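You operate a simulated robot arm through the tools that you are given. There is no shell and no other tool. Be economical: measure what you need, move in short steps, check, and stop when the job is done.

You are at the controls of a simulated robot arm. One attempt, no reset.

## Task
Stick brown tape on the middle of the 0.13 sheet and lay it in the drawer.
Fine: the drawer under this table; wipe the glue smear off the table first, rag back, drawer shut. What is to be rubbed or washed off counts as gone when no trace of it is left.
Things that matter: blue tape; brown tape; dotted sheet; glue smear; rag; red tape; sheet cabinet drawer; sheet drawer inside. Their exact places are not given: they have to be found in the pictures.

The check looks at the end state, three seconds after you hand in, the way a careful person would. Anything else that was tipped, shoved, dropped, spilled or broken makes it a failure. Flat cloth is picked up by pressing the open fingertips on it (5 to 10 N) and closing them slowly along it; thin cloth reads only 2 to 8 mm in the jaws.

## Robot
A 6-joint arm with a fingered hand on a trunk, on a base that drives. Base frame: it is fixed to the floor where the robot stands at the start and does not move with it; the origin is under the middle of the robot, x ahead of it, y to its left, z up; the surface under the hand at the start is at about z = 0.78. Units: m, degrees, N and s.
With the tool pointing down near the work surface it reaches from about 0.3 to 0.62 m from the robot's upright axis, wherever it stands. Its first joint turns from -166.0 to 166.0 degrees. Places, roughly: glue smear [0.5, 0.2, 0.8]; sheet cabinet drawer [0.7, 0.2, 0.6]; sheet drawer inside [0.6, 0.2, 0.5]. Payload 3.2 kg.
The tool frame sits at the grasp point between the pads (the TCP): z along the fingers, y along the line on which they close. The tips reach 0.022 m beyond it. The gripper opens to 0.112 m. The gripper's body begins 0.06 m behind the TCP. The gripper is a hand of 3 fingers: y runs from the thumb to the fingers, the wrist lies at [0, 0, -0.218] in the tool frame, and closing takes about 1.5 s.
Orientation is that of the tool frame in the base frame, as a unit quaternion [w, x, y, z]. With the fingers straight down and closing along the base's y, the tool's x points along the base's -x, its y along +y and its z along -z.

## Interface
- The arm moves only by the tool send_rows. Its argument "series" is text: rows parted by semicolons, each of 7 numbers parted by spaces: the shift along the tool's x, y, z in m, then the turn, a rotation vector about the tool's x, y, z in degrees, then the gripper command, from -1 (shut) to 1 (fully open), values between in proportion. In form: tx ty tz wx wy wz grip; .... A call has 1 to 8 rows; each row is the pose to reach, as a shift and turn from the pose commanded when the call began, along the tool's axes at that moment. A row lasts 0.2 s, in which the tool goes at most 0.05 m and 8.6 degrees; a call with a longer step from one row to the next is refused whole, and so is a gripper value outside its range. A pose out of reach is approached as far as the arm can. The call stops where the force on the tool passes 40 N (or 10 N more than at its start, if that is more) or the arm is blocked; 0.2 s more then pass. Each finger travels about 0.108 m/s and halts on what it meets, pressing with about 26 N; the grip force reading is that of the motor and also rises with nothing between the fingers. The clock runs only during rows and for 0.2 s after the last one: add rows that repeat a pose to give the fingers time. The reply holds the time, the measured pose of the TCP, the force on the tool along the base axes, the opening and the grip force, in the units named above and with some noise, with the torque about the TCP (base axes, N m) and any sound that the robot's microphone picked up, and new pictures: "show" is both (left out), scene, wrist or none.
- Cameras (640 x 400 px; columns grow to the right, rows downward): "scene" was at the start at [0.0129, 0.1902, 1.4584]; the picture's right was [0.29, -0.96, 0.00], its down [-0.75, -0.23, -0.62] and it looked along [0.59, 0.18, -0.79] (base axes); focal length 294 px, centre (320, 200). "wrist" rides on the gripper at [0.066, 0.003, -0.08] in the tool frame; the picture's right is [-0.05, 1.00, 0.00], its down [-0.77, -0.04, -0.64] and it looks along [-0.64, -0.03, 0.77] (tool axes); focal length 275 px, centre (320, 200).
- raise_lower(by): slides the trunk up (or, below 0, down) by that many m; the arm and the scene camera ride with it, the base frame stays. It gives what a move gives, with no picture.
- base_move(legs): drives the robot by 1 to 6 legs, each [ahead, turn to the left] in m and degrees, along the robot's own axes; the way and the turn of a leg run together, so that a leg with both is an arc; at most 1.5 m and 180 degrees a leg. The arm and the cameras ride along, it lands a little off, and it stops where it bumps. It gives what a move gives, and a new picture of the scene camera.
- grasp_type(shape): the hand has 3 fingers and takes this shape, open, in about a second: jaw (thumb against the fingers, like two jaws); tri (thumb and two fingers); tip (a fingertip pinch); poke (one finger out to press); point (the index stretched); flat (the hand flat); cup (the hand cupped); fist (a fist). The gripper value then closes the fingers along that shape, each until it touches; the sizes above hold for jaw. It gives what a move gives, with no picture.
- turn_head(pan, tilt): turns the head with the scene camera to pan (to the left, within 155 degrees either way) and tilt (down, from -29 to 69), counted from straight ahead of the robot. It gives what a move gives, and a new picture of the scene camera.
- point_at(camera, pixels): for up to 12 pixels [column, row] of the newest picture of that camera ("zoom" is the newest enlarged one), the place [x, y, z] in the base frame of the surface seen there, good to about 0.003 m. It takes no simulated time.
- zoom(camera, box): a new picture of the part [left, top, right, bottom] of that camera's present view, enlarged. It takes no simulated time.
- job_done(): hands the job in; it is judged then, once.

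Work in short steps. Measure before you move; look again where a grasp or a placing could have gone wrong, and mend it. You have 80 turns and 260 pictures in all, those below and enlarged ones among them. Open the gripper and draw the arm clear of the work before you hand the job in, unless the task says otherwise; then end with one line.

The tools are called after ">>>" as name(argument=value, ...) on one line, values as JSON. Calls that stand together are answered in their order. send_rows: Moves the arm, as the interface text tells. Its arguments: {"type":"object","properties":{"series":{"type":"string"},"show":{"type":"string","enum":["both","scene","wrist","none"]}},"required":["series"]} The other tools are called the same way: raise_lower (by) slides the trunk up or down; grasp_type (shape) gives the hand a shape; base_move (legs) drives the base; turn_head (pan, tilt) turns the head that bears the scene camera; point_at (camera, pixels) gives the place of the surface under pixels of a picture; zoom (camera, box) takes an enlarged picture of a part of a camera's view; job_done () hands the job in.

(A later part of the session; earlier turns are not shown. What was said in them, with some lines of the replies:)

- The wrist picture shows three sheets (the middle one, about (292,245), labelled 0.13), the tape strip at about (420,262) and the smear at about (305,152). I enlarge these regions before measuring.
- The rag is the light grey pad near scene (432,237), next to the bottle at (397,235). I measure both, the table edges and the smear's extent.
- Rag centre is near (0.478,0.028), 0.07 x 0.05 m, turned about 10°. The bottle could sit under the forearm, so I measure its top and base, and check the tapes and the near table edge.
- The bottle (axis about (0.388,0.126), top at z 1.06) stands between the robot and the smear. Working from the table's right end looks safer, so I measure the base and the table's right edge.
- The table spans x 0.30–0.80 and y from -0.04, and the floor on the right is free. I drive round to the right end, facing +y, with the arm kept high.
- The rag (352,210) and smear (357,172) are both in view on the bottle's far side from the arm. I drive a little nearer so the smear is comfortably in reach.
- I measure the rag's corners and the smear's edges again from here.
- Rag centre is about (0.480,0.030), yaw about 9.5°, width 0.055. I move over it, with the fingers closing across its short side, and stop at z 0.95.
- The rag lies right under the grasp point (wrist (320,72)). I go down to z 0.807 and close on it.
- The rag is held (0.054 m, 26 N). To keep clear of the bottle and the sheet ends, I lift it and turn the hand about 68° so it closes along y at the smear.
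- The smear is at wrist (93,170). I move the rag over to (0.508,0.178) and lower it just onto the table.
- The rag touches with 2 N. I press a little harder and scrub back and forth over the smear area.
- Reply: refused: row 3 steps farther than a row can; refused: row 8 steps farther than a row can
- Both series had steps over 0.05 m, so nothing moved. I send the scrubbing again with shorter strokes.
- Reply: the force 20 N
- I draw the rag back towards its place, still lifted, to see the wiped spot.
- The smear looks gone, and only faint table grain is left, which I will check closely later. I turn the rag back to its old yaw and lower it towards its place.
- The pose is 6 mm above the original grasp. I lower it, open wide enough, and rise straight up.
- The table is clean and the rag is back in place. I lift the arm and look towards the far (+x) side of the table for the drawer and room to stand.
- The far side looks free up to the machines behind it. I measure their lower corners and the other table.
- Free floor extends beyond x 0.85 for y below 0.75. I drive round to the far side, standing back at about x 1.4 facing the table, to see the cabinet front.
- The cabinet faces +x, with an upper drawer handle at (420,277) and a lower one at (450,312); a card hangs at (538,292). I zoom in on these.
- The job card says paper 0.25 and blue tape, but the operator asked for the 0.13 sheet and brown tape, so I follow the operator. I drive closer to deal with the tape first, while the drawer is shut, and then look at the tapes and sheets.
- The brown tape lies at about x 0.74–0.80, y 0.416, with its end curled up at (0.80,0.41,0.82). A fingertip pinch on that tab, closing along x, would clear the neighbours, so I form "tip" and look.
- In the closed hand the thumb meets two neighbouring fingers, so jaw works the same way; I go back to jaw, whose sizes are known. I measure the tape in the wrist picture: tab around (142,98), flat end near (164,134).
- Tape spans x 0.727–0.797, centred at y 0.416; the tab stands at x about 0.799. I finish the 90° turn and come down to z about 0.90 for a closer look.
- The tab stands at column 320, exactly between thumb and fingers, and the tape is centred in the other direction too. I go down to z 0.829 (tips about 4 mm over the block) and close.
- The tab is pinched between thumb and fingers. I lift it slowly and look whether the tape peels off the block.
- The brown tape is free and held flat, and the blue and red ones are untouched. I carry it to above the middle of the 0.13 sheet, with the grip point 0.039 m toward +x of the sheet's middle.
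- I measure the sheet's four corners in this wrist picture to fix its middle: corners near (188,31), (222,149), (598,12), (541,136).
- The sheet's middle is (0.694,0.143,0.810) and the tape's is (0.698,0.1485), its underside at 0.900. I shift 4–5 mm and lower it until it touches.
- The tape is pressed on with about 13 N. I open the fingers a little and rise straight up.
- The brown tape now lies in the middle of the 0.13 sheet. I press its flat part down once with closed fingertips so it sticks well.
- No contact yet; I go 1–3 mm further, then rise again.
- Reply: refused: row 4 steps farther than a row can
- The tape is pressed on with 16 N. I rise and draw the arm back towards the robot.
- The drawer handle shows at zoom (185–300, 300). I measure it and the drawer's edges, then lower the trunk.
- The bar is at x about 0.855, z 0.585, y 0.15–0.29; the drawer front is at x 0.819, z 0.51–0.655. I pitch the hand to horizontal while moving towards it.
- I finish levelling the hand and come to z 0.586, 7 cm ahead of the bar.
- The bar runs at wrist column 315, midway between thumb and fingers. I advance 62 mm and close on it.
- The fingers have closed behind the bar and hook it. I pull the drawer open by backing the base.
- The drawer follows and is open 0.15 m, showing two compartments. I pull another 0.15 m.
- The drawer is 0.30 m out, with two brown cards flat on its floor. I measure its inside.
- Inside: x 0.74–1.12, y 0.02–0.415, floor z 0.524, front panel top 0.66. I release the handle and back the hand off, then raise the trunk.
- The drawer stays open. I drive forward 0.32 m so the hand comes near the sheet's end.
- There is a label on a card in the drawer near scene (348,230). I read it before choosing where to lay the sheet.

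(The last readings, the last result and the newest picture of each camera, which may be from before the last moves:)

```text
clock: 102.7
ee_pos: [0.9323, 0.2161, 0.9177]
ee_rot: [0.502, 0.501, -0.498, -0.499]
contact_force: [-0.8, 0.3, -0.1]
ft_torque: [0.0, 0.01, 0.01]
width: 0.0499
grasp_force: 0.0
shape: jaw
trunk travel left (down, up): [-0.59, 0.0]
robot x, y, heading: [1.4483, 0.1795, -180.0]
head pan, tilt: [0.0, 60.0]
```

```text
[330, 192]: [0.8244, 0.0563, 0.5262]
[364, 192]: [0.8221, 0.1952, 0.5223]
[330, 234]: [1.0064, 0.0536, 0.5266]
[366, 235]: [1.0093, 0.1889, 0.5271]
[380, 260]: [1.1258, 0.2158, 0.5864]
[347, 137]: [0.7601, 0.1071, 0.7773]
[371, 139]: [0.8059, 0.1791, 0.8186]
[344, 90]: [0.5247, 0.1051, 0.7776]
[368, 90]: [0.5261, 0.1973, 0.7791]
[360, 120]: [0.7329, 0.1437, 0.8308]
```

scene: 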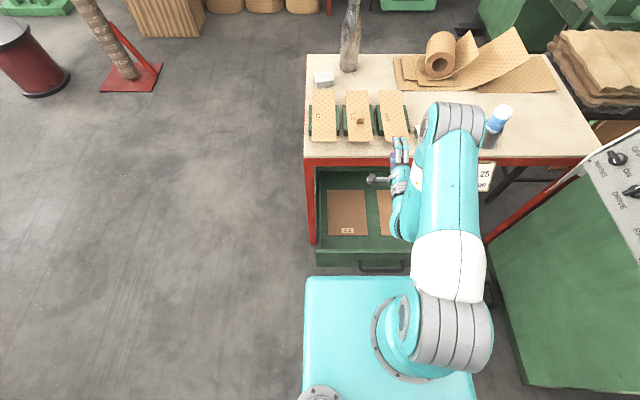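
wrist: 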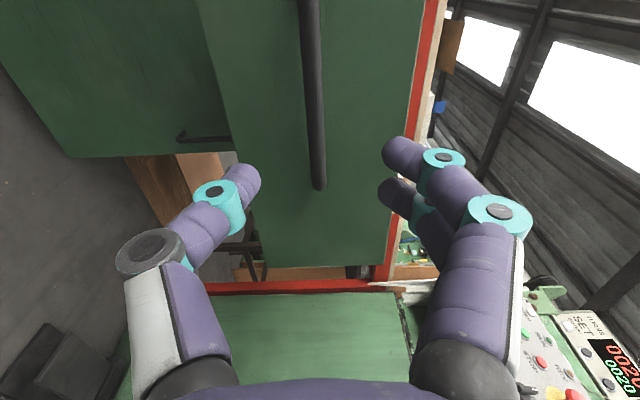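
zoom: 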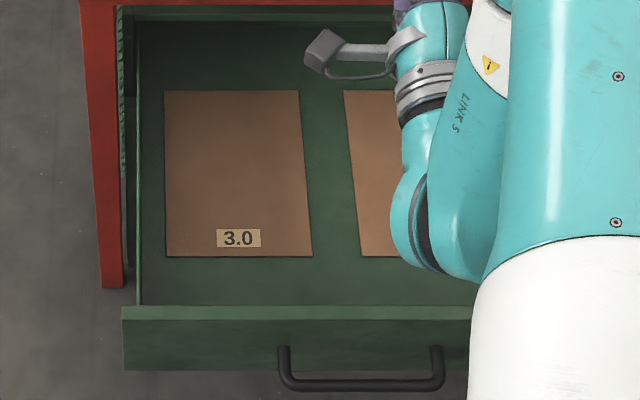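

The drawer holds labelled boards (one says 3.0); the sheet can lie over them. Now I pre-align on the 0.13 sheet's raised end (x 0.813, y 0.143, z 0.823): hand pitched 22° down, opening 0.026 m, 6 cm short of it.

>>> send_rows(series="0.03 0 0 5 0 0 -0.3; 0.06 -0.005 0.01 10 0 0 -0.5; 0.073 -0.02 0.03 16 0 0 -0.54; 0.073 -0.045 0.05 22 0 0 -0.54; 0.073 -0.0707 0.067 22 0 0 -0.54; 0.073 -0.0707 0.067 22 0 0 -0.54")

>>> zoom(camera="scene", box=[300, 80, 460, 180])

>>> zoom(camera="wrist", box=[160, 50, 480, 250])

```text
clock: 104.1
ee_pos: [0.867, 0.1436, 0.8467]
ee_rot: [0.397, 0.588, -0.584, -0.394]
contact_force: [0.1, 1.0, -0.7]
ft_torque: [-0.03, 0.0, 0.0]
width: 0.0261
grasp_force: 0.0
shape: jaw
trunk travel left (down, up): [-0.59, 0.0]
robot x, y, heading: [1.4484, 0.1778, -179.8]
head pan, tilt: [0.0, 60.0]
```

scene: 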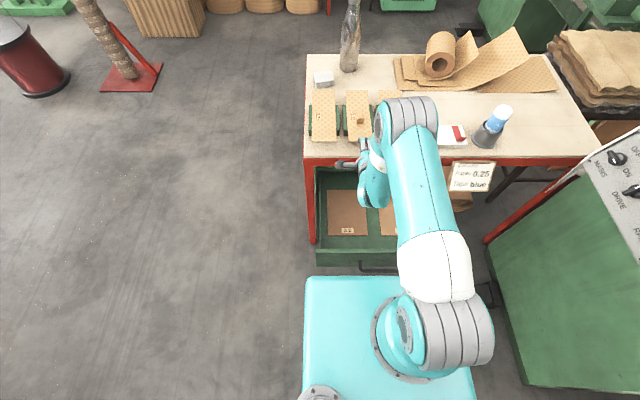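
wrist: 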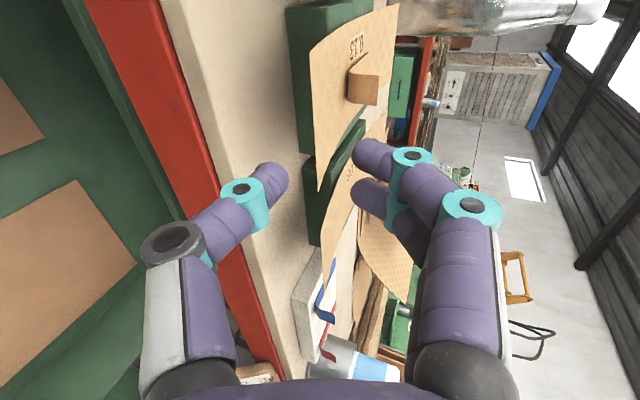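

```text
4.00 times, centred on (380, 130) of scene
```

zoom: 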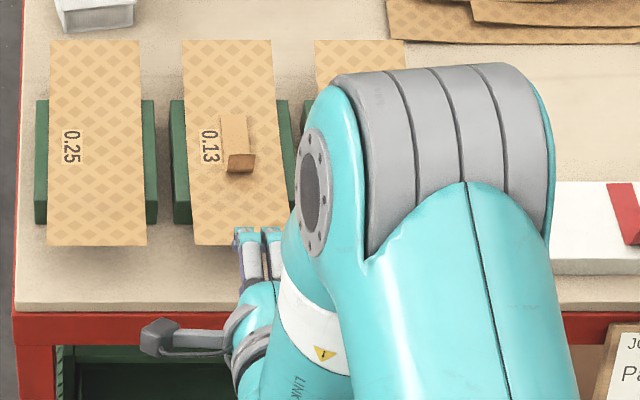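

```text
2.00 times, centred on (320, 150) of wrist
```

zoom: 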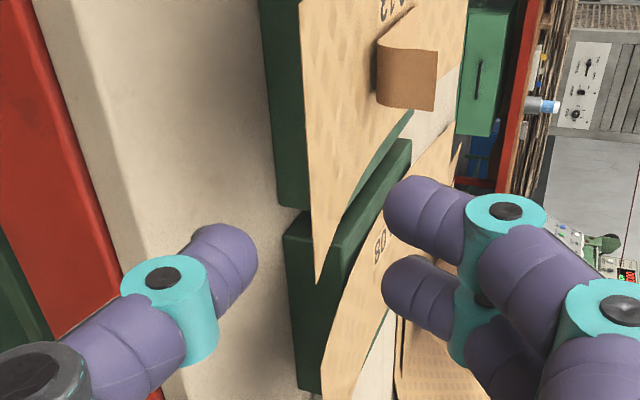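

The sheet's end edge (wrist column ~316, rows 50–190) lies midway between thumb and fingers. I advance 58 mm along the tool and check.

>>> send_rows(series="0 0 0.02 0 0 0 -0.54; 0 0 0.04 0 0 0 -0.54; 0 0 0.05 0 0 0 -0.54; 0 0 0.058 0 0 0 -0.54", show="wrist")

>>> zoom(camera="wrist", box=[160, 50, 480, 250])

```text
clock: 105.1
ee_pos: [0.8112, 0.145, 0.8281]
ee_rot: [0.398, 0.588, -0.584, -0.395]
contact_force: [0.1, -0.3, -1.0]
ft_torque: [0.01, -0.02, -0.03]
width: 0.0261
grasp_force: 0.1
shape: jaw
trunk travel left (down, up): [-0.59, 0.0]
robot x, y, heading: [1.4521, 0.1789, -179.9]
head pan, tilt: [0.0, 60.0]
```

wrist: 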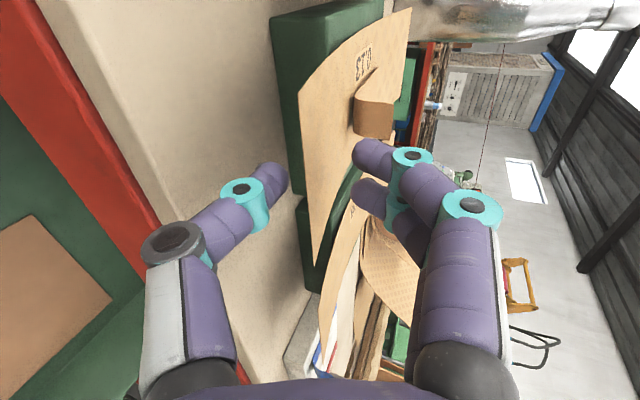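

```text
2.00 times, centred on (320, 150) of wrist
```

zoom: 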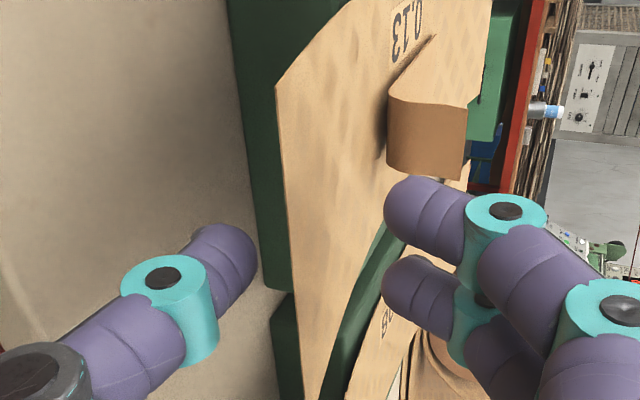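

The sheet's end is between thumb and fingers without contact. I go 5 mm further and close on it.

>>> send_rows(series="0 -0.002 0.005 0 0 0 -0.54; 0 -0.002 0.005 0 0 0 -0.7; 0 -0.002 0.005 0 0 0 -0.85; 0 -0.002 0.005 0 0 0 -1; 0 -0.002 0.005 0 0 0 -1; 0 -0.002 0.005 0 0 0 -1")

>>> zoom(camera="scene", box=[300, 80, 460, 180])

```text
clock: 106.5
ee_pos: [0.8084, 0.1446, 0.8229]
ee_rot: [0.397, 0.588, -0.584, -0.394]
contact_force: [-0.8, -0.1, 1.2]
ft_torque: [0.0, 0.08, 0.01]
width: 0.0
grasp_force: 26.3
shape: jaw
trunk travel left (down, up): [-0.59, 0.0]
robot x, y, heading: [1.452, 0.1773, -179.8]
head pan, tilt: [0.0, 60.0]
```

scene: 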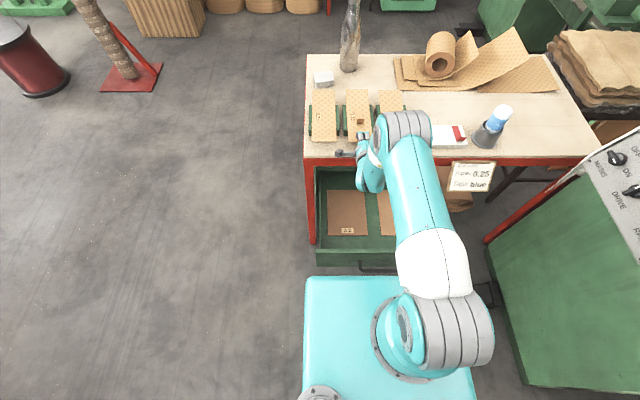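
wrist: 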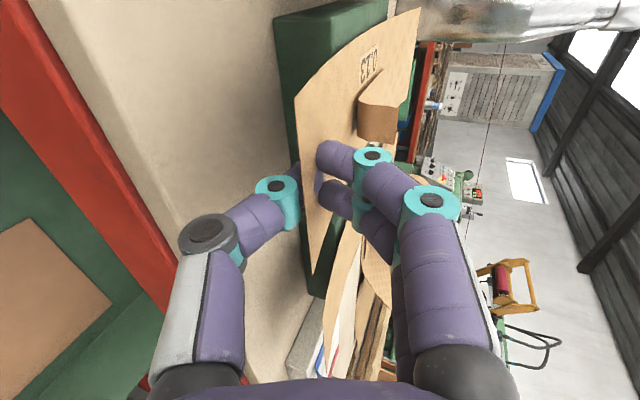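

```text
4.00 times, centred on (380, 130) of scene
```

zoom: 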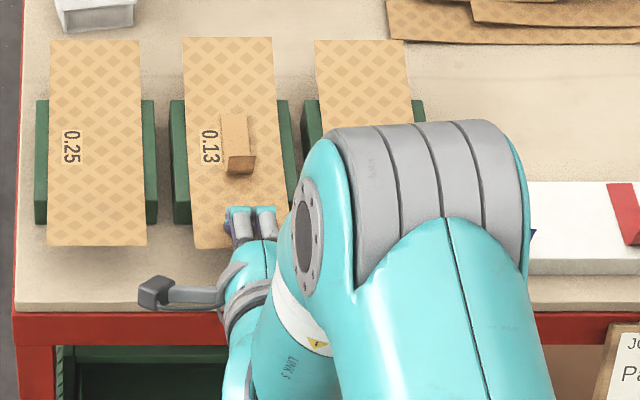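

The sheet is gripped. I lift it straight up 8 cm and check that it and the tape come along.

>>> send_rows(series="0 0.0093 -0.0038 0 0 0 -1; 0 0.0278 -0.0113 0 0 0 -1; 0 0.0463 -0.0188 0 0 0 -1; 0 0.065 -0.0263 0 0 0 -1; 0 0.0834 -0.0338 0 0 0 -1")

>>> zoom(camera="scene", box=[300, 60, 460, 160])

```text
clock: 107.7
ee_pos: [0.8071, 0.1427, 0.9119]
ee_rot: [0.397, 0.588, -0.584, -0.394]
contact_force: [1.3, 0.0, -0.4]
ft_torque: [0.03, 0.01, 0.03]
width: 0.0
grasp_force: 25.8
shape: jaw
trunk travel left (down, up): [-0.59, 0.0]
robot x, y, heading: [1.4496, 0.1787, -179.9]
head pan, tilt: [0.0, 60.0]
```

scene: 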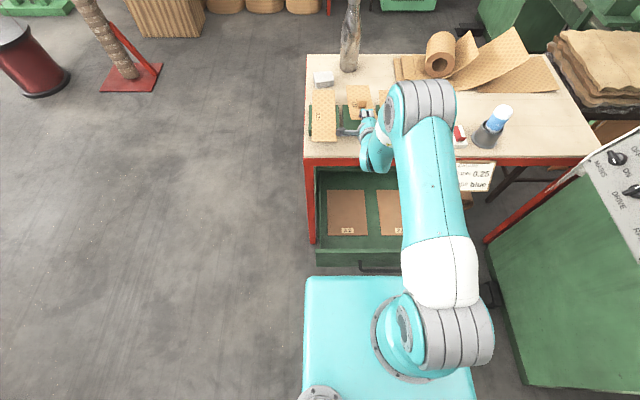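
wrist: 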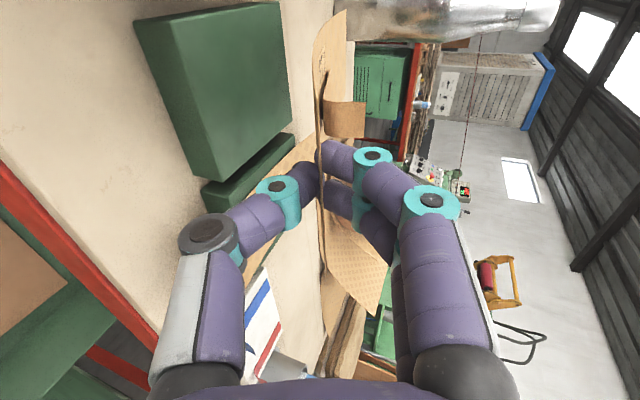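

```text
4.00 times, centred on (380, 110) of scene
```

zoom: 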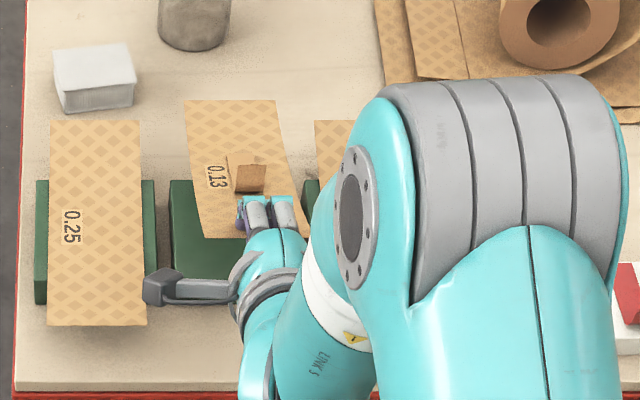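

The sheet with its tape hangs from the grip. I measure its tilt before moving it to the drawer.

>>> point_at(camera="scene", pixels=[[349, 86], [367, 86], [358, 88], [355, 98], [352, 112], [353, 118], [362, 101], [364, 105]])

```text
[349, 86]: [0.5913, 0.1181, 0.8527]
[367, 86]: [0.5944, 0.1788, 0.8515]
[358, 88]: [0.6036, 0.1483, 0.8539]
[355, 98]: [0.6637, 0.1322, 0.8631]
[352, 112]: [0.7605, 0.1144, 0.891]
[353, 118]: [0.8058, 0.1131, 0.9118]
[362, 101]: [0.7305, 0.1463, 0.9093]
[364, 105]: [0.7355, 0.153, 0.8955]
```

The sheet slopes about 15° down from the grip to its far end (0.59, z 0.852). I back the base 0.28 m so that it clears the table edge and is over the drawer.

>>> base_move(legs=[[-0.28, 0]])

```text
clock: 109.7
ee_pos: [1.0934, 0.1445, 0.9134]
ee_rot: [0.398, 0.587, -0.584, -0.395]
contact_force: [-0.2, 0.1, -0.4]
ft_torque: [0.01, -0.01, -0.01]
width: 0.0
grasp_force: 25.9
shape: jaw
trunk travel left (down, up): [-0.59, 0.0]
robot x, y, heading: [1.7301, 0.1797, 179.7]
head pan, tilt: [0.0, 60.0]
```

scene: 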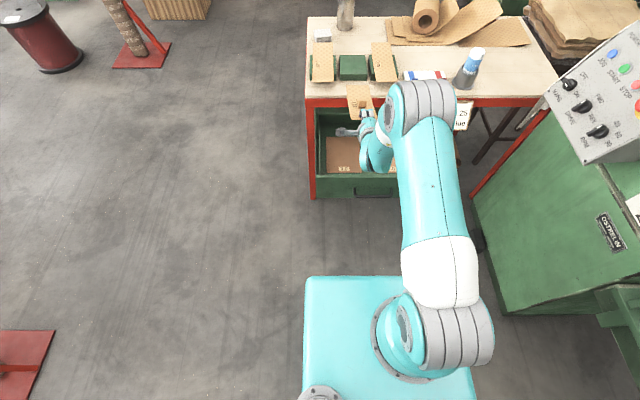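

The sheet is over the open drawer. I pitch it 23° further down and shift 5.5 cm to +y, still above the drawer.

>>> send_rows(series="-0.012 0 0 6 0 0 -1; -0.025 0 0 12 0 0 -1; -0.04 0 0 18 0 0 -1; -0.055 0 0 23 0 0 -1; -0.055 0.006 0.015 23 0 0 -1; -0.055 0.013 0.032 23 0 0 -1; -0.055 0.013 0.032 23 0 0 -1")

>>> zoom(camera="scene", box=[300, 60, 460, 210])

>>> point_at(camera="scene", pixels=[[360, 190], [400, 192], [317, 185]])

```text
clock: 111.3
ee_pos: [1.058, 0.1993, 0.9125]
ee_rot: [0.272, 0.654, -0.652, -0.271]
contact_force: [-0.4, 0.0, -0.6]
ft_torque: [0.01, -0.01, -0.02]
width: 0.0
grasp_force: 26.7
shape: jaw
trunk travel left (down, up): [-0.59, 0.0]
robot x, y, heading: [1.7329, 0.178, 179.7]
head pan, tilt: [0.0, 60.0]
```

scene: 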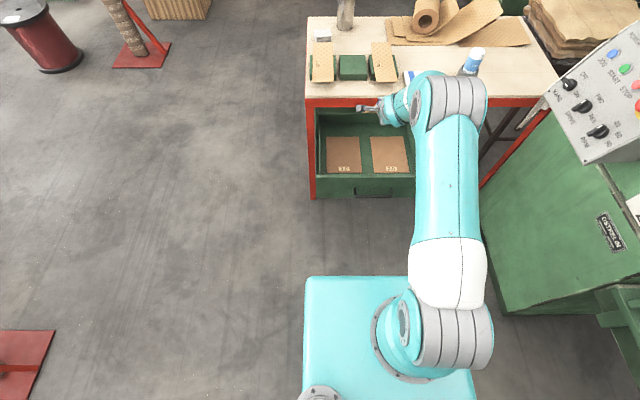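
wrist: 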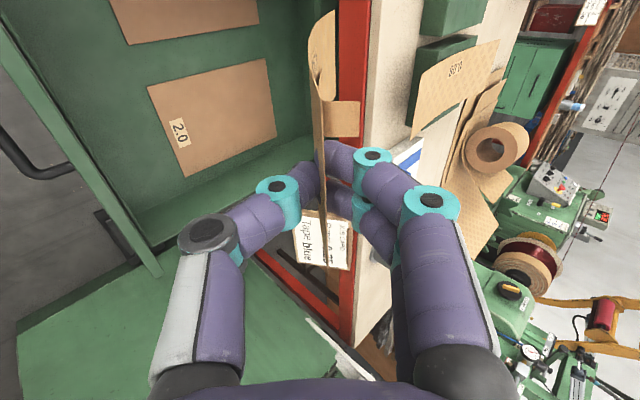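

```text
2.67 times, centred on (380, 135) of scene
```

zoom: 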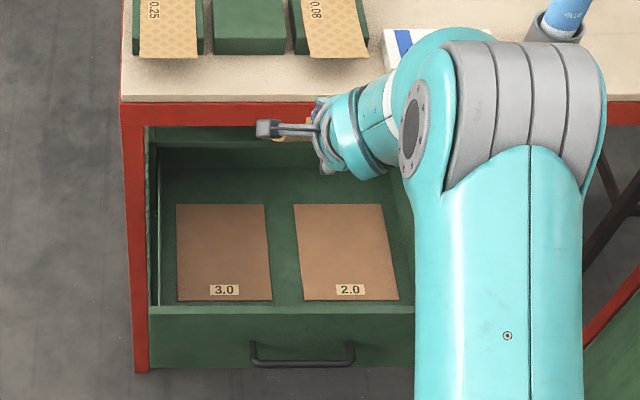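

```text
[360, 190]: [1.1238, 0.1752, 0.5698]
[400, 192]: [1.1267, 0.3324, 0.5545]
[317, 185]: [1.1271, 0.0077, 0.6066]
```

The sheet and tape are still held (wrist (325,90)). I check the far end's place against the table edge before lowering.

>>> point_at(camera="wrist", pixels=[[322, 18], [318, 60], [330, 70], [318, 120], [352, 60], [345, 118]])

```text
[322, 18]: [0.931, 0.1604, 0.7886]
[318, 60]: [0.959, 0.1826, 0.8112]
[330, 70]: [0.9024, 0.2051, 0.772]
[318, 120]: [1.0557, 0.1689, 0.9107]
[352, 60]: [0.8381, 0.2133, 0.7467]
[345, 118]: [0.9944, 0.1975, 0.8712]
```

The far end is near (0.89, z 0.765), 5 cm clear of the table edge. I lower the trunk 0.15 m, then shift forward 4 cm.

>>> raise_lower(by=-0.15)

>>> send_rows(series="0 0.014 0.014 0 0 0 -1; 0 0.028 0.028 0 0 0 -1; 0 0.028 0.028 0 0 0 -1")

>>> zoom(camera="scene", box=[300, 40, 460, 190])

```text
clock: 113.0
ee_pos: [1.0583, 0.1999, 0.7624]
ee_rot: [0.272, 0.655, -0.651, -0.27]
contact_force: [-0.3, -0.7, -0.1]
ft_torque: [0.01, 0.01, -0.01]
width: 0.0
grasp_force: 26.0
shape: jaw
trunk travel left (down, up): [-0.44, 0.15]
robot x, y, heading: [1.7326, 0.1784, 179.9]
head pan, tilt: [0.0, 60.0]
```

```text
clock: 113.8
ee_pos: [1.0352, 0.1966, 0.7631]
ee_rot: [0.279, 0.657, -0.648, -0.266]
contact_force: [0.2, 0.3, -0.5]
ft_torque: [-0.03, -0.01, -0.02]
width: 0.0
grasp_force: 26.2
shape: jaw
out of reach, approached as far as the arm can: row 1, 2
trunk travel left (down, up): [-0.44, 0.15]
robot x, y, heading: [1.7354, 0.1809, 180.0]
head pan, tilt: [0.0, 60.0]
```

scene: 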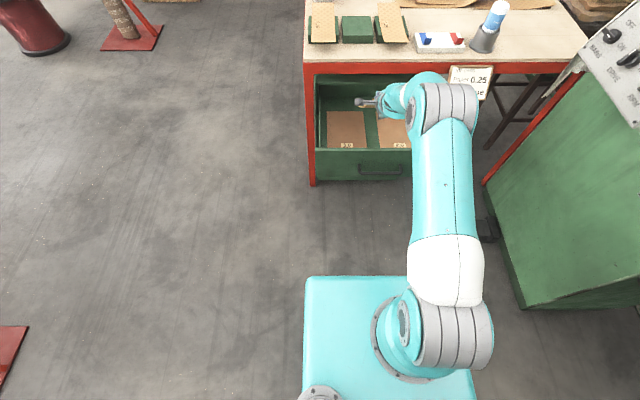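
wrist: 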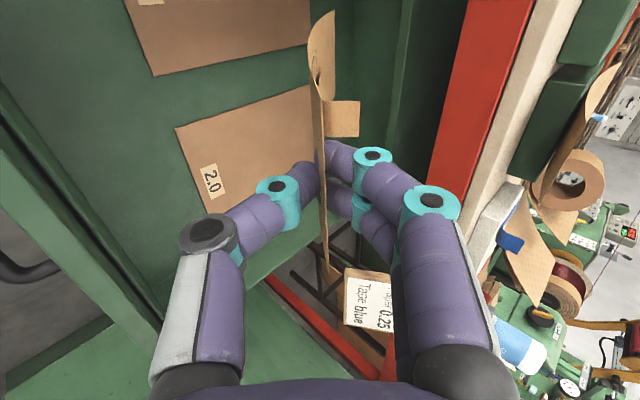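

```text
2.67 times, centred on (380, 115) of scene
```

zoom: 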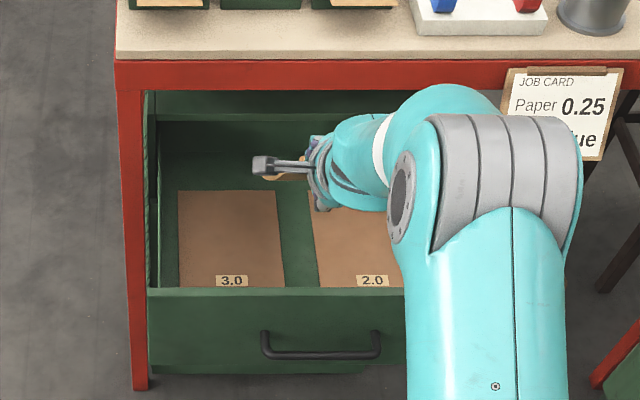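

The arm hit its reach limit at x 1.035, which is enough. I ease the command back into reach and lower another 0.07 m.

>>> send_rows(series="0 -0.012 -0.012 0 0 0 -1; 0 -0.012 -0.012 0 0 0 -1", show="none")

>>> raise_lower(by=-0.07)

>>> zoom(camera="wrist", box=[0, 0, 639, 399])

>>> zoom(camera="scene", box=[300, 20, 460, 170])

```text
clock: 114.4
ee_pos: [1.0359, 0.1995, 0.7619]
ee_rot: [0.272, 0.654, -0.651, -0.271]
contact_force: [-0.2, -0.5, -0.4]
ft_torque: [0.03, 0.0, 0.02]
width: 0.0
grasp_force: 25.9
shape: jaw
trunk travel left (down, up): [-0.44, 0.15]
robot x, y, heading: [1.7354, 0.1785, 180.0]
head pan, tilt: [0.0, 60.0]
```

```text
clock: 115.5
ee_pos: [1.0354, 0.1998, 0.692]
ee_rot: [0.272, 0.655, -0.651, -0.27]
contact_force: [0.3, -0.6, 0.0]
ft_torque: [0.0, -0.02, 0.0]
width: 0.0
grasp_force: 26.2
shape: jaw
trunk travel left (down, up): [-0.37, 0.22]
robot x, y, heading: [1.7312, 0.1752, 179.9]
head pan, tilt: [0.0, 60.0]
```

```text
1.00 times, centred on (320, 200) of wrist (not enlarged: the box is as wide or as high as the picture)
```

zoom: 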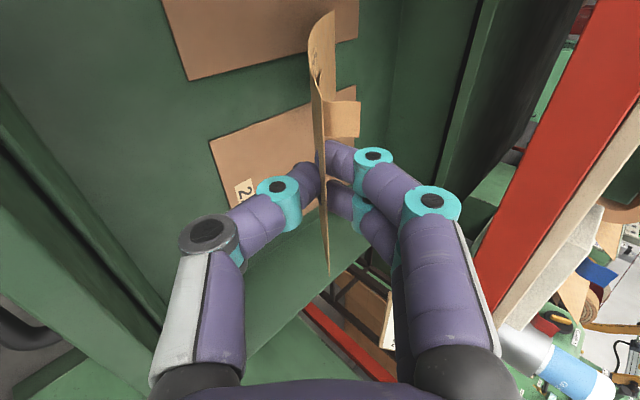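

```text
2.67 times, centred on (380, 95) of scene
```

zoom: 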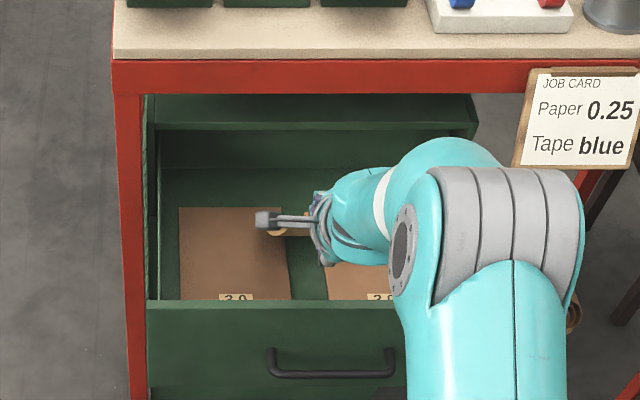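

The far end is about 2 cm above the drawer floor, and the hand is still over the front panel's top (0.66). I lower 18 mm more.

>>> raise_lower(by=-0.018)

>>> send_rows(series="0 0 0 0 0 0 -0.9; 0 0 0 0 0 0 -0.8; 0 0 0 0 0 0 -0.72; 0 0 0 0 0 0 -0.72; 0 0 0 0 0 0 -0.72")

```text
clock: 116.1
ee_pos: [1.0363, 0.2, 0.6724]
ee_rot: [0.272, 0.655, -0.651, -0.27]
contact_force: [-0.5, -0.4, 0.1]
ft_torque: [0.01, 0.04, -0.02]
width: 0.0001
grasp_force: 25.9
shape: jaw
trunk travel left (down, up): [-0.352, 0.238]
robot x, y, heading: [1.7307, 0.1802, 179.7]
head pan, tilt: [0.0, 60.0]
```

```text
clock: 117.3
ee_pos: [1.0364, 0.1994, 0.6732]
ee_rot: [0.272, 0.654, -0.652, -0.27]
contact_force: [-0.6, -0.6, -0.1]
ft_torque: [0.02, 0.03, 0.0]
width: 0.0154
grasp_force: 0.1
shape: jaw
trunk travel left (down, up): [-0.352, 0.238]
robot x, y, heading: [1.7377, 0.1779, 180.1]
head pan, tilt: [0.0, 60.0]
```

scene: 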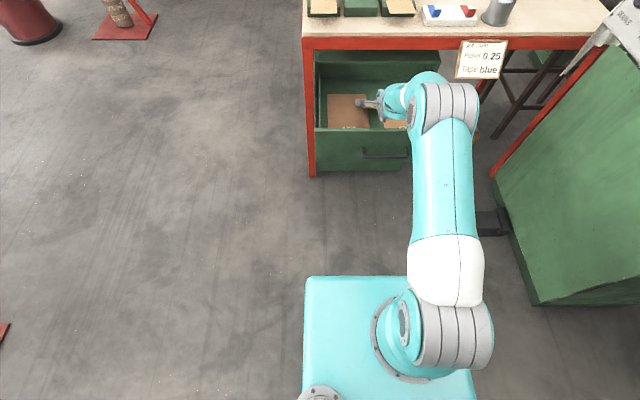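
wrist: 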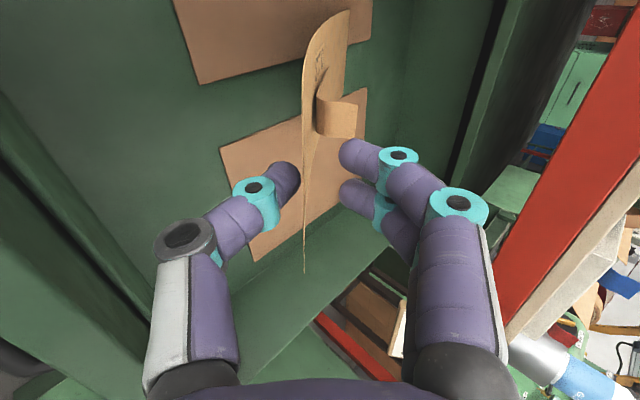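

The sheet now rests loosely on the thumb with its far end at the drawer floor. I slide the hand out along its own axis so it settles.

>>> send_rows(series="0 0 -0.012 0 0 0 -0.72; 0 0 -0.025 0 0 0 -0.72; 0 0 -0.04 0 0 0 -0.72; 0 0 -0.06 0 0 0 -0.72; 0 0 -0.08 0 0 0 -0.72; 0 0 -0.12 0 0 0 -0.72")

>>> zoom(camera="scene", box=[300, 20, 460, 170])

```text
clock: 118.7
ee_pos: [1.1209, 0.1991, 0.7581]
ee_rot: [0.272, 0.654, -0.652, -0.27]
contact_force: [-0.5, -1.1, 0.4]
ft_torque: [0.01, -0.02, 0.02]
width: 0.0153
grasp_force: 0.0
shape: jaw
out of reach, approached as far as the arm can: row 1
trunk travel left (down, up): [-0.352, 0.238]
robot x, y, heading: [1.7325, 0.1773, 180.0]
head pan, tilt: [0.0, 60.0]
```

scene: 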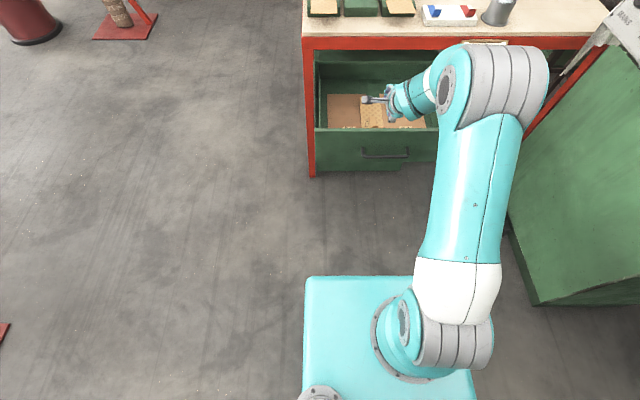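
wrist: 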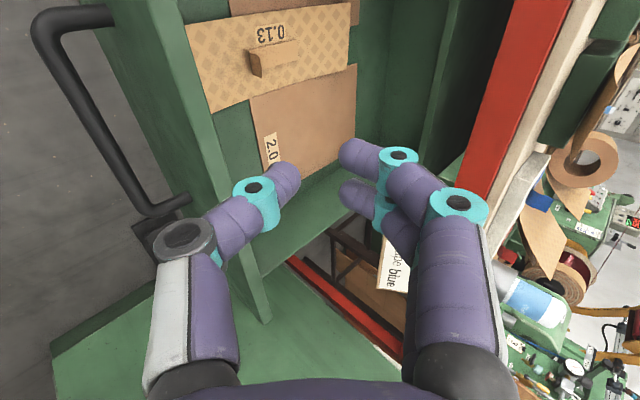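

```text
2.67 times, centred on (380, 95) of scene
```

zoom: 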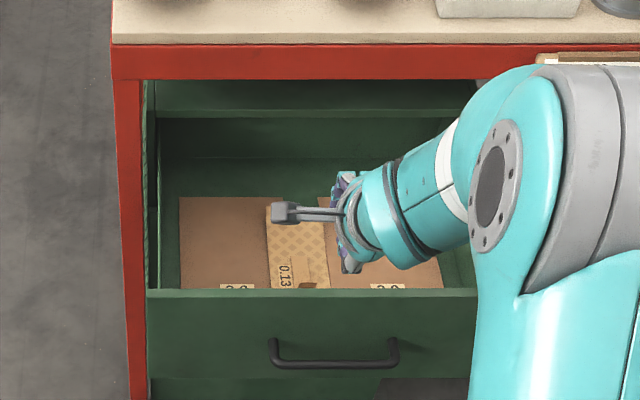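

The sheet lies flat in the drawer, face up, with the brown tape in its middle. I back away, lower the trunk, and level the hand with fingers closed to push the drawer shut left of its handle.

>>> base_move(legs=[[-0.2, 0]])

>>> raise_lower(by=-0.165)

>>> send_rows(series="0.015 0 0 -8 0 0 -1; 0.03 0 0 -16 0 0 -1; 0.05 0 0 -24 0 0 -1; 0.07 0 0 -32 0 0 -1; 0.085 0 0 -40 0 0 -1; 0.1 0 0 -45 0 0 -1; 0.1 0 0 -45 0 0 -1")

>>> zoom(camera="scene", box=[300, 0, 460, 150])

```text
clock: 120.3
ee_pos: [1.3182, 0.1996, 0.7578]
ee_rot: [0.271, 0.654, -0.652, -0.271]
contact_force: [0.9, -0.6, 0.5]
ft_torque: [-0.03, 0.0, -0.03]
width: 0.0155
grasp_force: 0.1
shape: jaw
trunk travel left (down, up): [-0.352, 0.238]
robot x, y, heading: [1.9288, 0.1746, 179.6]
head pan, tilt: [0.0, 60.0]
```

scene: 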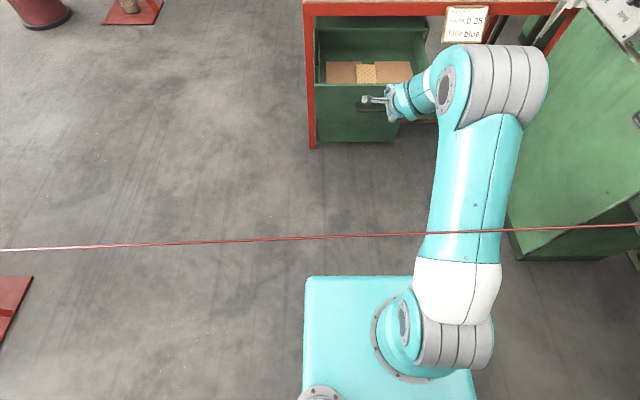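

```text
clock: 122.2
ee_pos: [1.3181, 0.1998, 0.592]
ee_rot: [0.271, 0.653, -0.652, -0.271]
contact_force: [-0.5, -0.3, -0.3]
ft_torque: [0.02, -0.01, 0.0]
width: 0.0159
grasp_force: 0.0
shape: jaw
trunk travel left (down, up): [-0.187, 0.403]
robot x, y, heading: [1.9317, 0.1761, 180.1]
head pan, tilt: [0.0, 60.0]
```

```text
clock: 123.8
ee_pos: [1.3194, 0.1003, 0.5938]
ee_rot: [0.5, 0.5, -0.499, -0.5]
contact_force: [-0.5, 0.9, -0.1]
ft_torque: [0.01, 0.02, 0.0]
width: 0.0001
grasp_force: 26.0
shape: jaw
trunk travel left (down, up): [-0.187, 0.403]
robot x, y, heading: [1.928, 0.1794, 179.7]
head pan, tilt: [0.0, 60.0]
```

scene: 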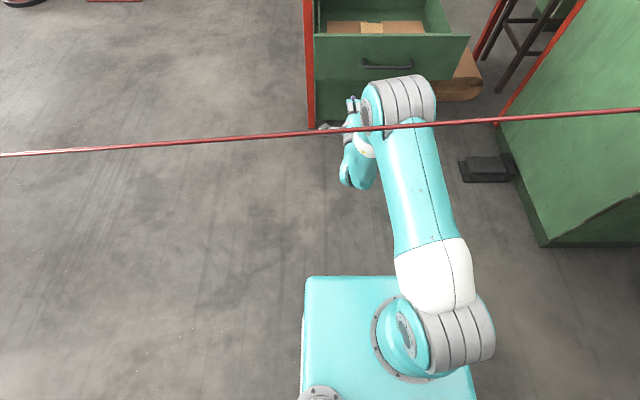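
wrist: 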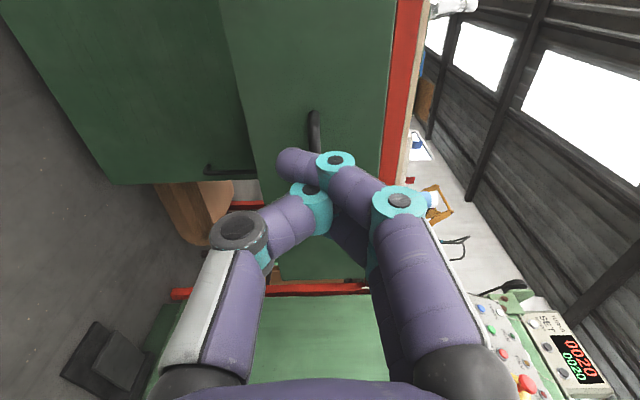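

```text
2.67 times, centred on (380, 75) of scene
```

zoom: 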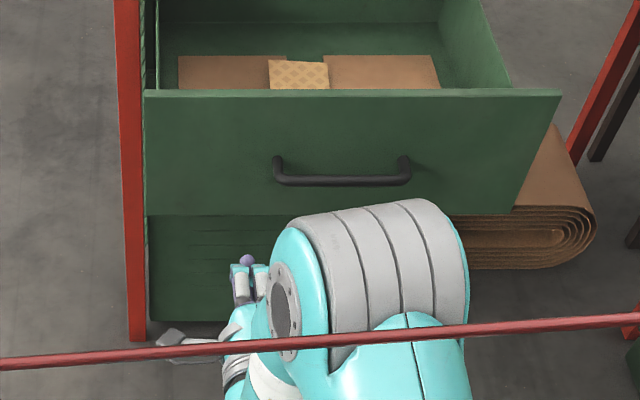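

The hand is level and closed, 17 cm in front of the panel. I drive forward 0.3 m, which should push the drawer part of the way in.

>>> base_move(legs=[[0.3, 0]])

>>> zoom(camera="scene", box=[300, 20, 460, 170])

```text
clock: 125.9
ee_pos: [1.0161, 0.1053, 0.5927]
ee_rot: [-0.5, -0.499, 0.5, 0.501]
contact_force: [0.5, -0.1, -0.4]
ft_torque: [0.03, 0.01, 0.04]
width: 0.0
grasp_force: 25.7
shape: jaw
trunk travel left (down, up): [-0.187, 0.403]
robot x, y, heading: [1.6301, 0.1794, 179.4]
head pan, tilt: [0.0, 60.0]
```

scene: 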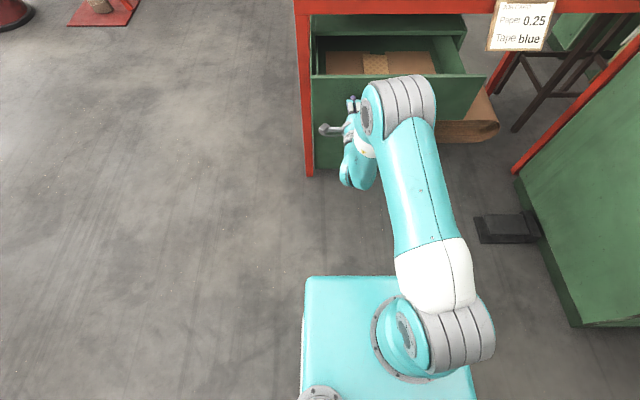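

```text
2.67 times, centred on (380, 95) of scene
```

zoom: 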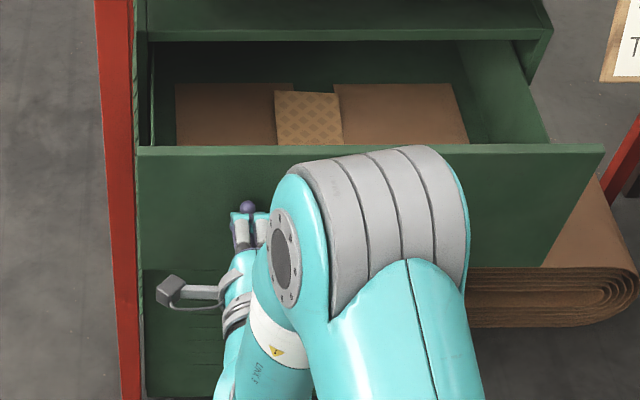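

The drawer is going in smoothly; the tips are at x 0.994 and the shut position is 0.819. I drive another 0.15 m.

>>> base_move(legs=[[0.15, 0]])

>>> send_rows(series="0 0 0.006 0 0 0 -1; 0 0 0.012 0 0 0 -1; 0 0 0.018 0 0 0 -1; 0 0 0.024 0 0 0 -1; 0 0 0.03 0 0 0 -1; 0 0 0.035 0 0 0 -1")

>>> zoom(camera="scene", box=[290, 60, 490, 210])

```text
clock: 127.2
ee_pos: [0.8689, 0.1064, 0.5924]
ee_rot: [-0.5, -0.499, 0.5, 0.501]
contact_force: [-0.3, 0.4, 0.2]
ft_torque: [0.0, -0.02, -0.02]
width: 0.0002
grasp_force: 26.1
shape: jaw
trunk travel left (down, up): [-0.187, 0.403]
robot x, y, heading: [1.4781, 0.1823, 179.5]
head pan, tilt: [0.0, 60.0]
```

scene: 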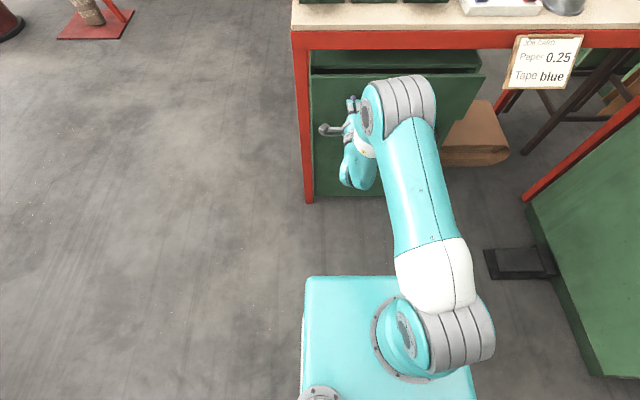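

```text
clock: 128.6
ee_pos: [0.8338, 0.1043, 0.5929]
ee_rot: [-0.499, -0.5, 0.5, 0.501]
contact_force: [13.3, 0.9, 0.2]
ft_torque: [0.01, -0.06, -0.01]
width: 0.0001
grasp_force: 25.6
shape: jaw
trunk travel left (down, up): [-0.187, 0.403]
robot x, y, heading: [1.4817, 0.181, 179.3]
head pan, tilt: [0.0, 60.0]
```

scene: 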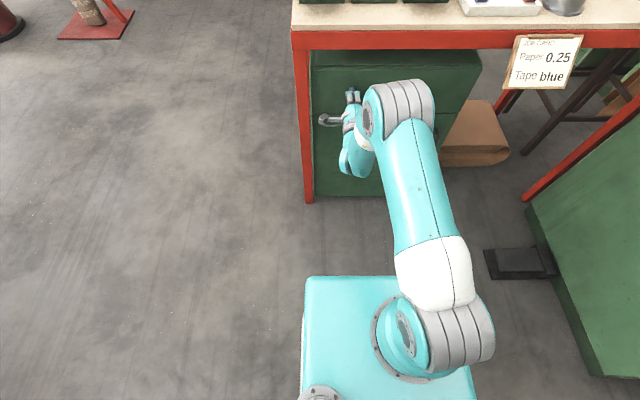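
wrist: 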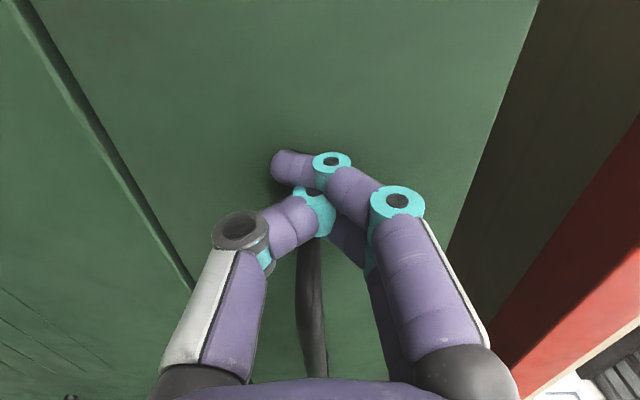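

```text
2.67 times, centred on (390, 135) of scene
```

zoom: 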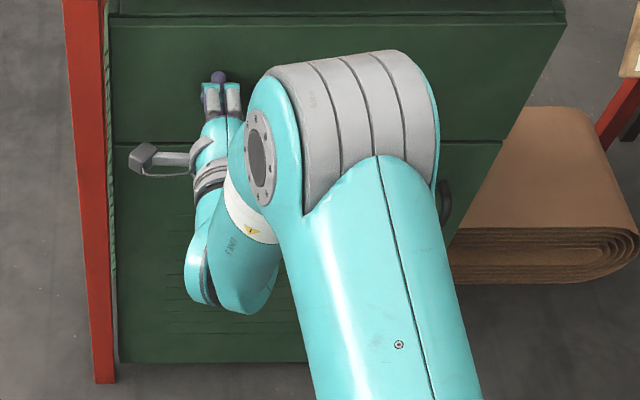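

The push now meets 13 N of resistance. I press a few more mm to make sure it is fully shut, then draw back.

>>> send_rows(series="0 0 0.002 0 0 0 -1; 0 0 0.004 0 0 0 -1; 0 0 0.005 0 0 0 -1", show="none")

>>> send_rows(series="0 0 -0.03 0 0 0 -1; 0 0 -0.07 0 0 0 -0.8; 0 0 -0.11 0 0 0 -0.5; 0 0 -0.14 0 0 0 0; 0 0 -0.16 0 0 0 0.5; 0 0 -0.16 0 0 0 1", show="none")

>>> base_move(legs=[[-0.15, 0]])

>>> turn_head(pan=0, tilt=48)

>>> zoom(camera="scene", box=[280, 80, 520, 230])

```text
clock: 129.4
ee_pos: [0.8309, 0.105, 0.5948]
ee_rot: [0.501, 0.498, -0.5, -0.5]
contact_force: [39.7, 1.3, 2.3]
ft_torque: [-0.02, -0.09, -0.01]
width: 0.0
grasp_force: 26.4
shape: jaw
trunk travel left (down, up): [-0.187, 0.403]
robot x, y, heading: [1.4784, 0.1805, 179.5]
head pan, tilt: [0.0, 60.0]
```

```text
clock: 130.8
ee_pos: [0.99, 0.1069, 0.5933]
ee_rot: [-0.5, -0.499, 0.5, 0.501]
contact_force: [0.0, -1.2, 0.2]
ft_torque: [0.0, 0.04, 0.0]
width: 0.1119
grasp_force: 0.0
shape: jaw
trunk travel left (down, up): [-0.187, 0.403]
robot x, y, heading: [1.482, 0.1814, 179.7]
head pan, tilt: [0.0, 60.0]
```

```text
clock: 132.2
ee_pos: [1.136, 0.104, 0.5925]
ee_rot: [0.501, 0.499, -0.5, -0.5]
contact_force: [0.0, -0.6, -0.5]
ft_torque: [0.0, 0.01, 0.01]
width: 0.1119
grasp_force: 0.1
shape: jaw
trunk travel left (down, up): [-0.187, 0.403]
robot x, y, heading: [1.6242, 0.1799, 179.5]
head pan, tilt: [0.0, 60.0]
```

scene: 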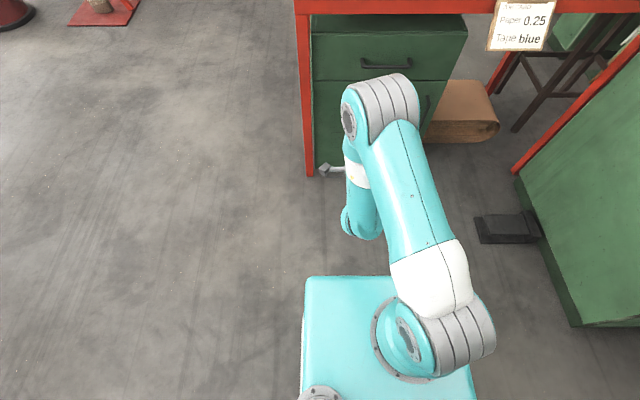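

```text
clock: 132.9
ee_pos: [1.1369, 0.1053, 0.5919]
ee_rot: [-0.5, -0.499, 0.5, 0.501]
contact_force: [-0.6, -0.5, -0.2]
ft_torque: [-0.01, 0.04, 0.0]
width: 0.1119
grasp_force: 0.1
shape: jaw
trunk travel left (down, up): [-0.187, 0.403]
robot x, y, heading: [1.6259, 0.1809, 179.4]
head pan, tilt: [0.0, 48.0]
```

scene: 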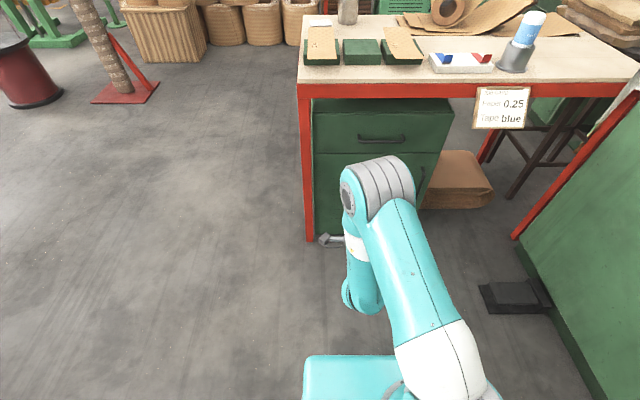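

```text
2.67 times, centred on (400, 155) of scene
```

zoom: 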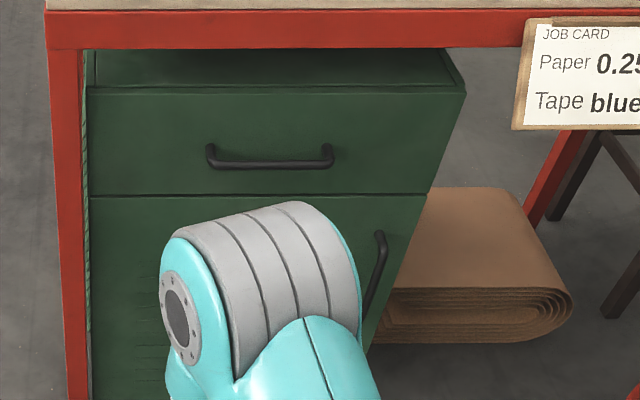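

The drawer looks flush. I check the front's depth against the door below it and take a last look at the table top.

>>> point_at(camera="zoom", pixels=[[150, 130], [400, 130], [270, 164], [110, 300], [400, 210]])

>>> zoom(camera="scene", box=[280, 0, 600, 110])

```text
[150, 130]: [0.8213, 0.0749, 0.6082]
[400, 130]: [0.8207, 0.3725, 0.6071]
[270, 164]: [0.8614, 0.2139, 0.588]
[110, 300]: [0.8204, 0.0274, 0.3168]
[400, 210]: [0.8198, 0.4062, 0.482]
```

```text
2.00 times, centred on (440, 55) of scene
```

zoom: 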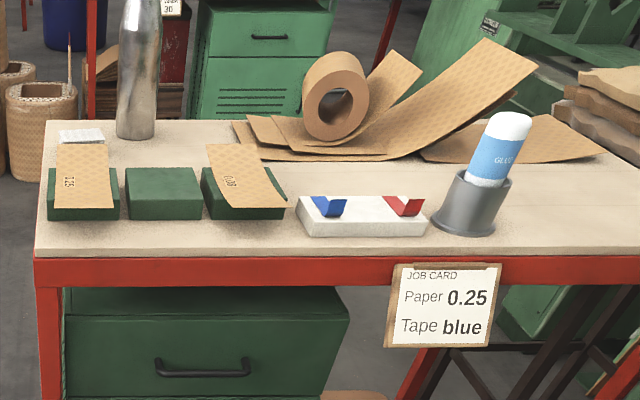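

The front is level with the door (x 0.820), so the drawer is shut. The 0.08 sheet looks slightly askew in this picture, so I measure its corners to be sure nothing moved.

>>> zoom(camera="scene", box=[295, 15, 435, 103])

>>> point_at(camera="scene", pixels=[[384, 28], [406, 28], [400, 63], [420, 63], [309, 28], [332, 28], [309, 62], [336, 62], [320, 21]])

```text
4.55 times, centred on (365, 59) of scene
```

zoom: 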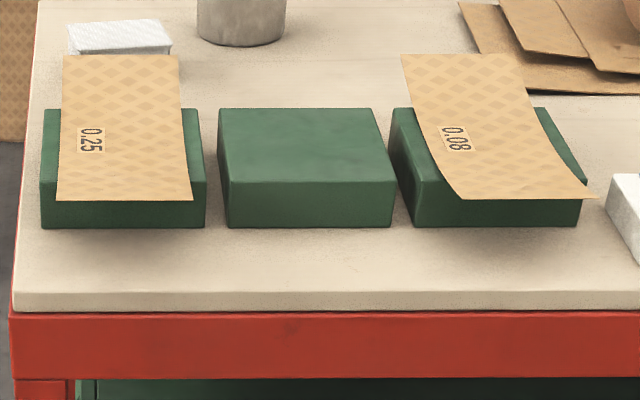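

```text
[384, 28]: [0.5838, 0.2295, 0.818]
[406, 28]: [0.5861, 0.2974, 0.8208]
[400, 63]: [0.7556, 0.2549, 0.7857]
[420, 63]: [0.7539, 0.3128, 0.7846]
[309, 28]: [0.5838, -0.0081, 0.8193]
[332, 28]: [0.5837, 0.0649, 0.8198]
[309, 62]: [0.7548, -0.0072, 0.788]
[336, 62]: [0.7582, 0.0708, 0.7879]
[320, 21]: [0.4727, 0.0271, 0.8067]
```

>>> point_at(camera="zoom", pixels=[[466, 192], [590, 193], [404, 58], [518, 58], [60, 195], [188, 195], [66, 58], [176, 58]])

```text
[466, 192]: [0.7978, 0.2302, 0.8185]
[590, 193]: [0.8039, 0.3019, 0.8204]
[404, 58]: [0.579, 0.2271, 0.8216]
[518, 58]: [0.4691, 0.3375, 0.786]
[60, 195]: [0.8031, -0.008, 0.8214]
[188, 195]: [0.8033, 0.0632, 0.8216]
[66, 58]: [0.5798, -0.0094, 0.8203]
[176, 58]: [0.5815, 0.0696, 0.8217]
```

The 0.08 and 0.25 sheets lie straight and undisturbed, the rag is back at (0.473,0.027), the drawer is shut, the gripper is open and the arm is clear. I hand in.

>>> job_done()

```text
The job is handed in.
```

The brown tape is stuck in the middle of the 0.13 sheet, and the sheet is in the shut drawer; the glue smear is wiped off and the rag is back in its place. The job card on the table said 0.25 and blue, but I followed your instruction.
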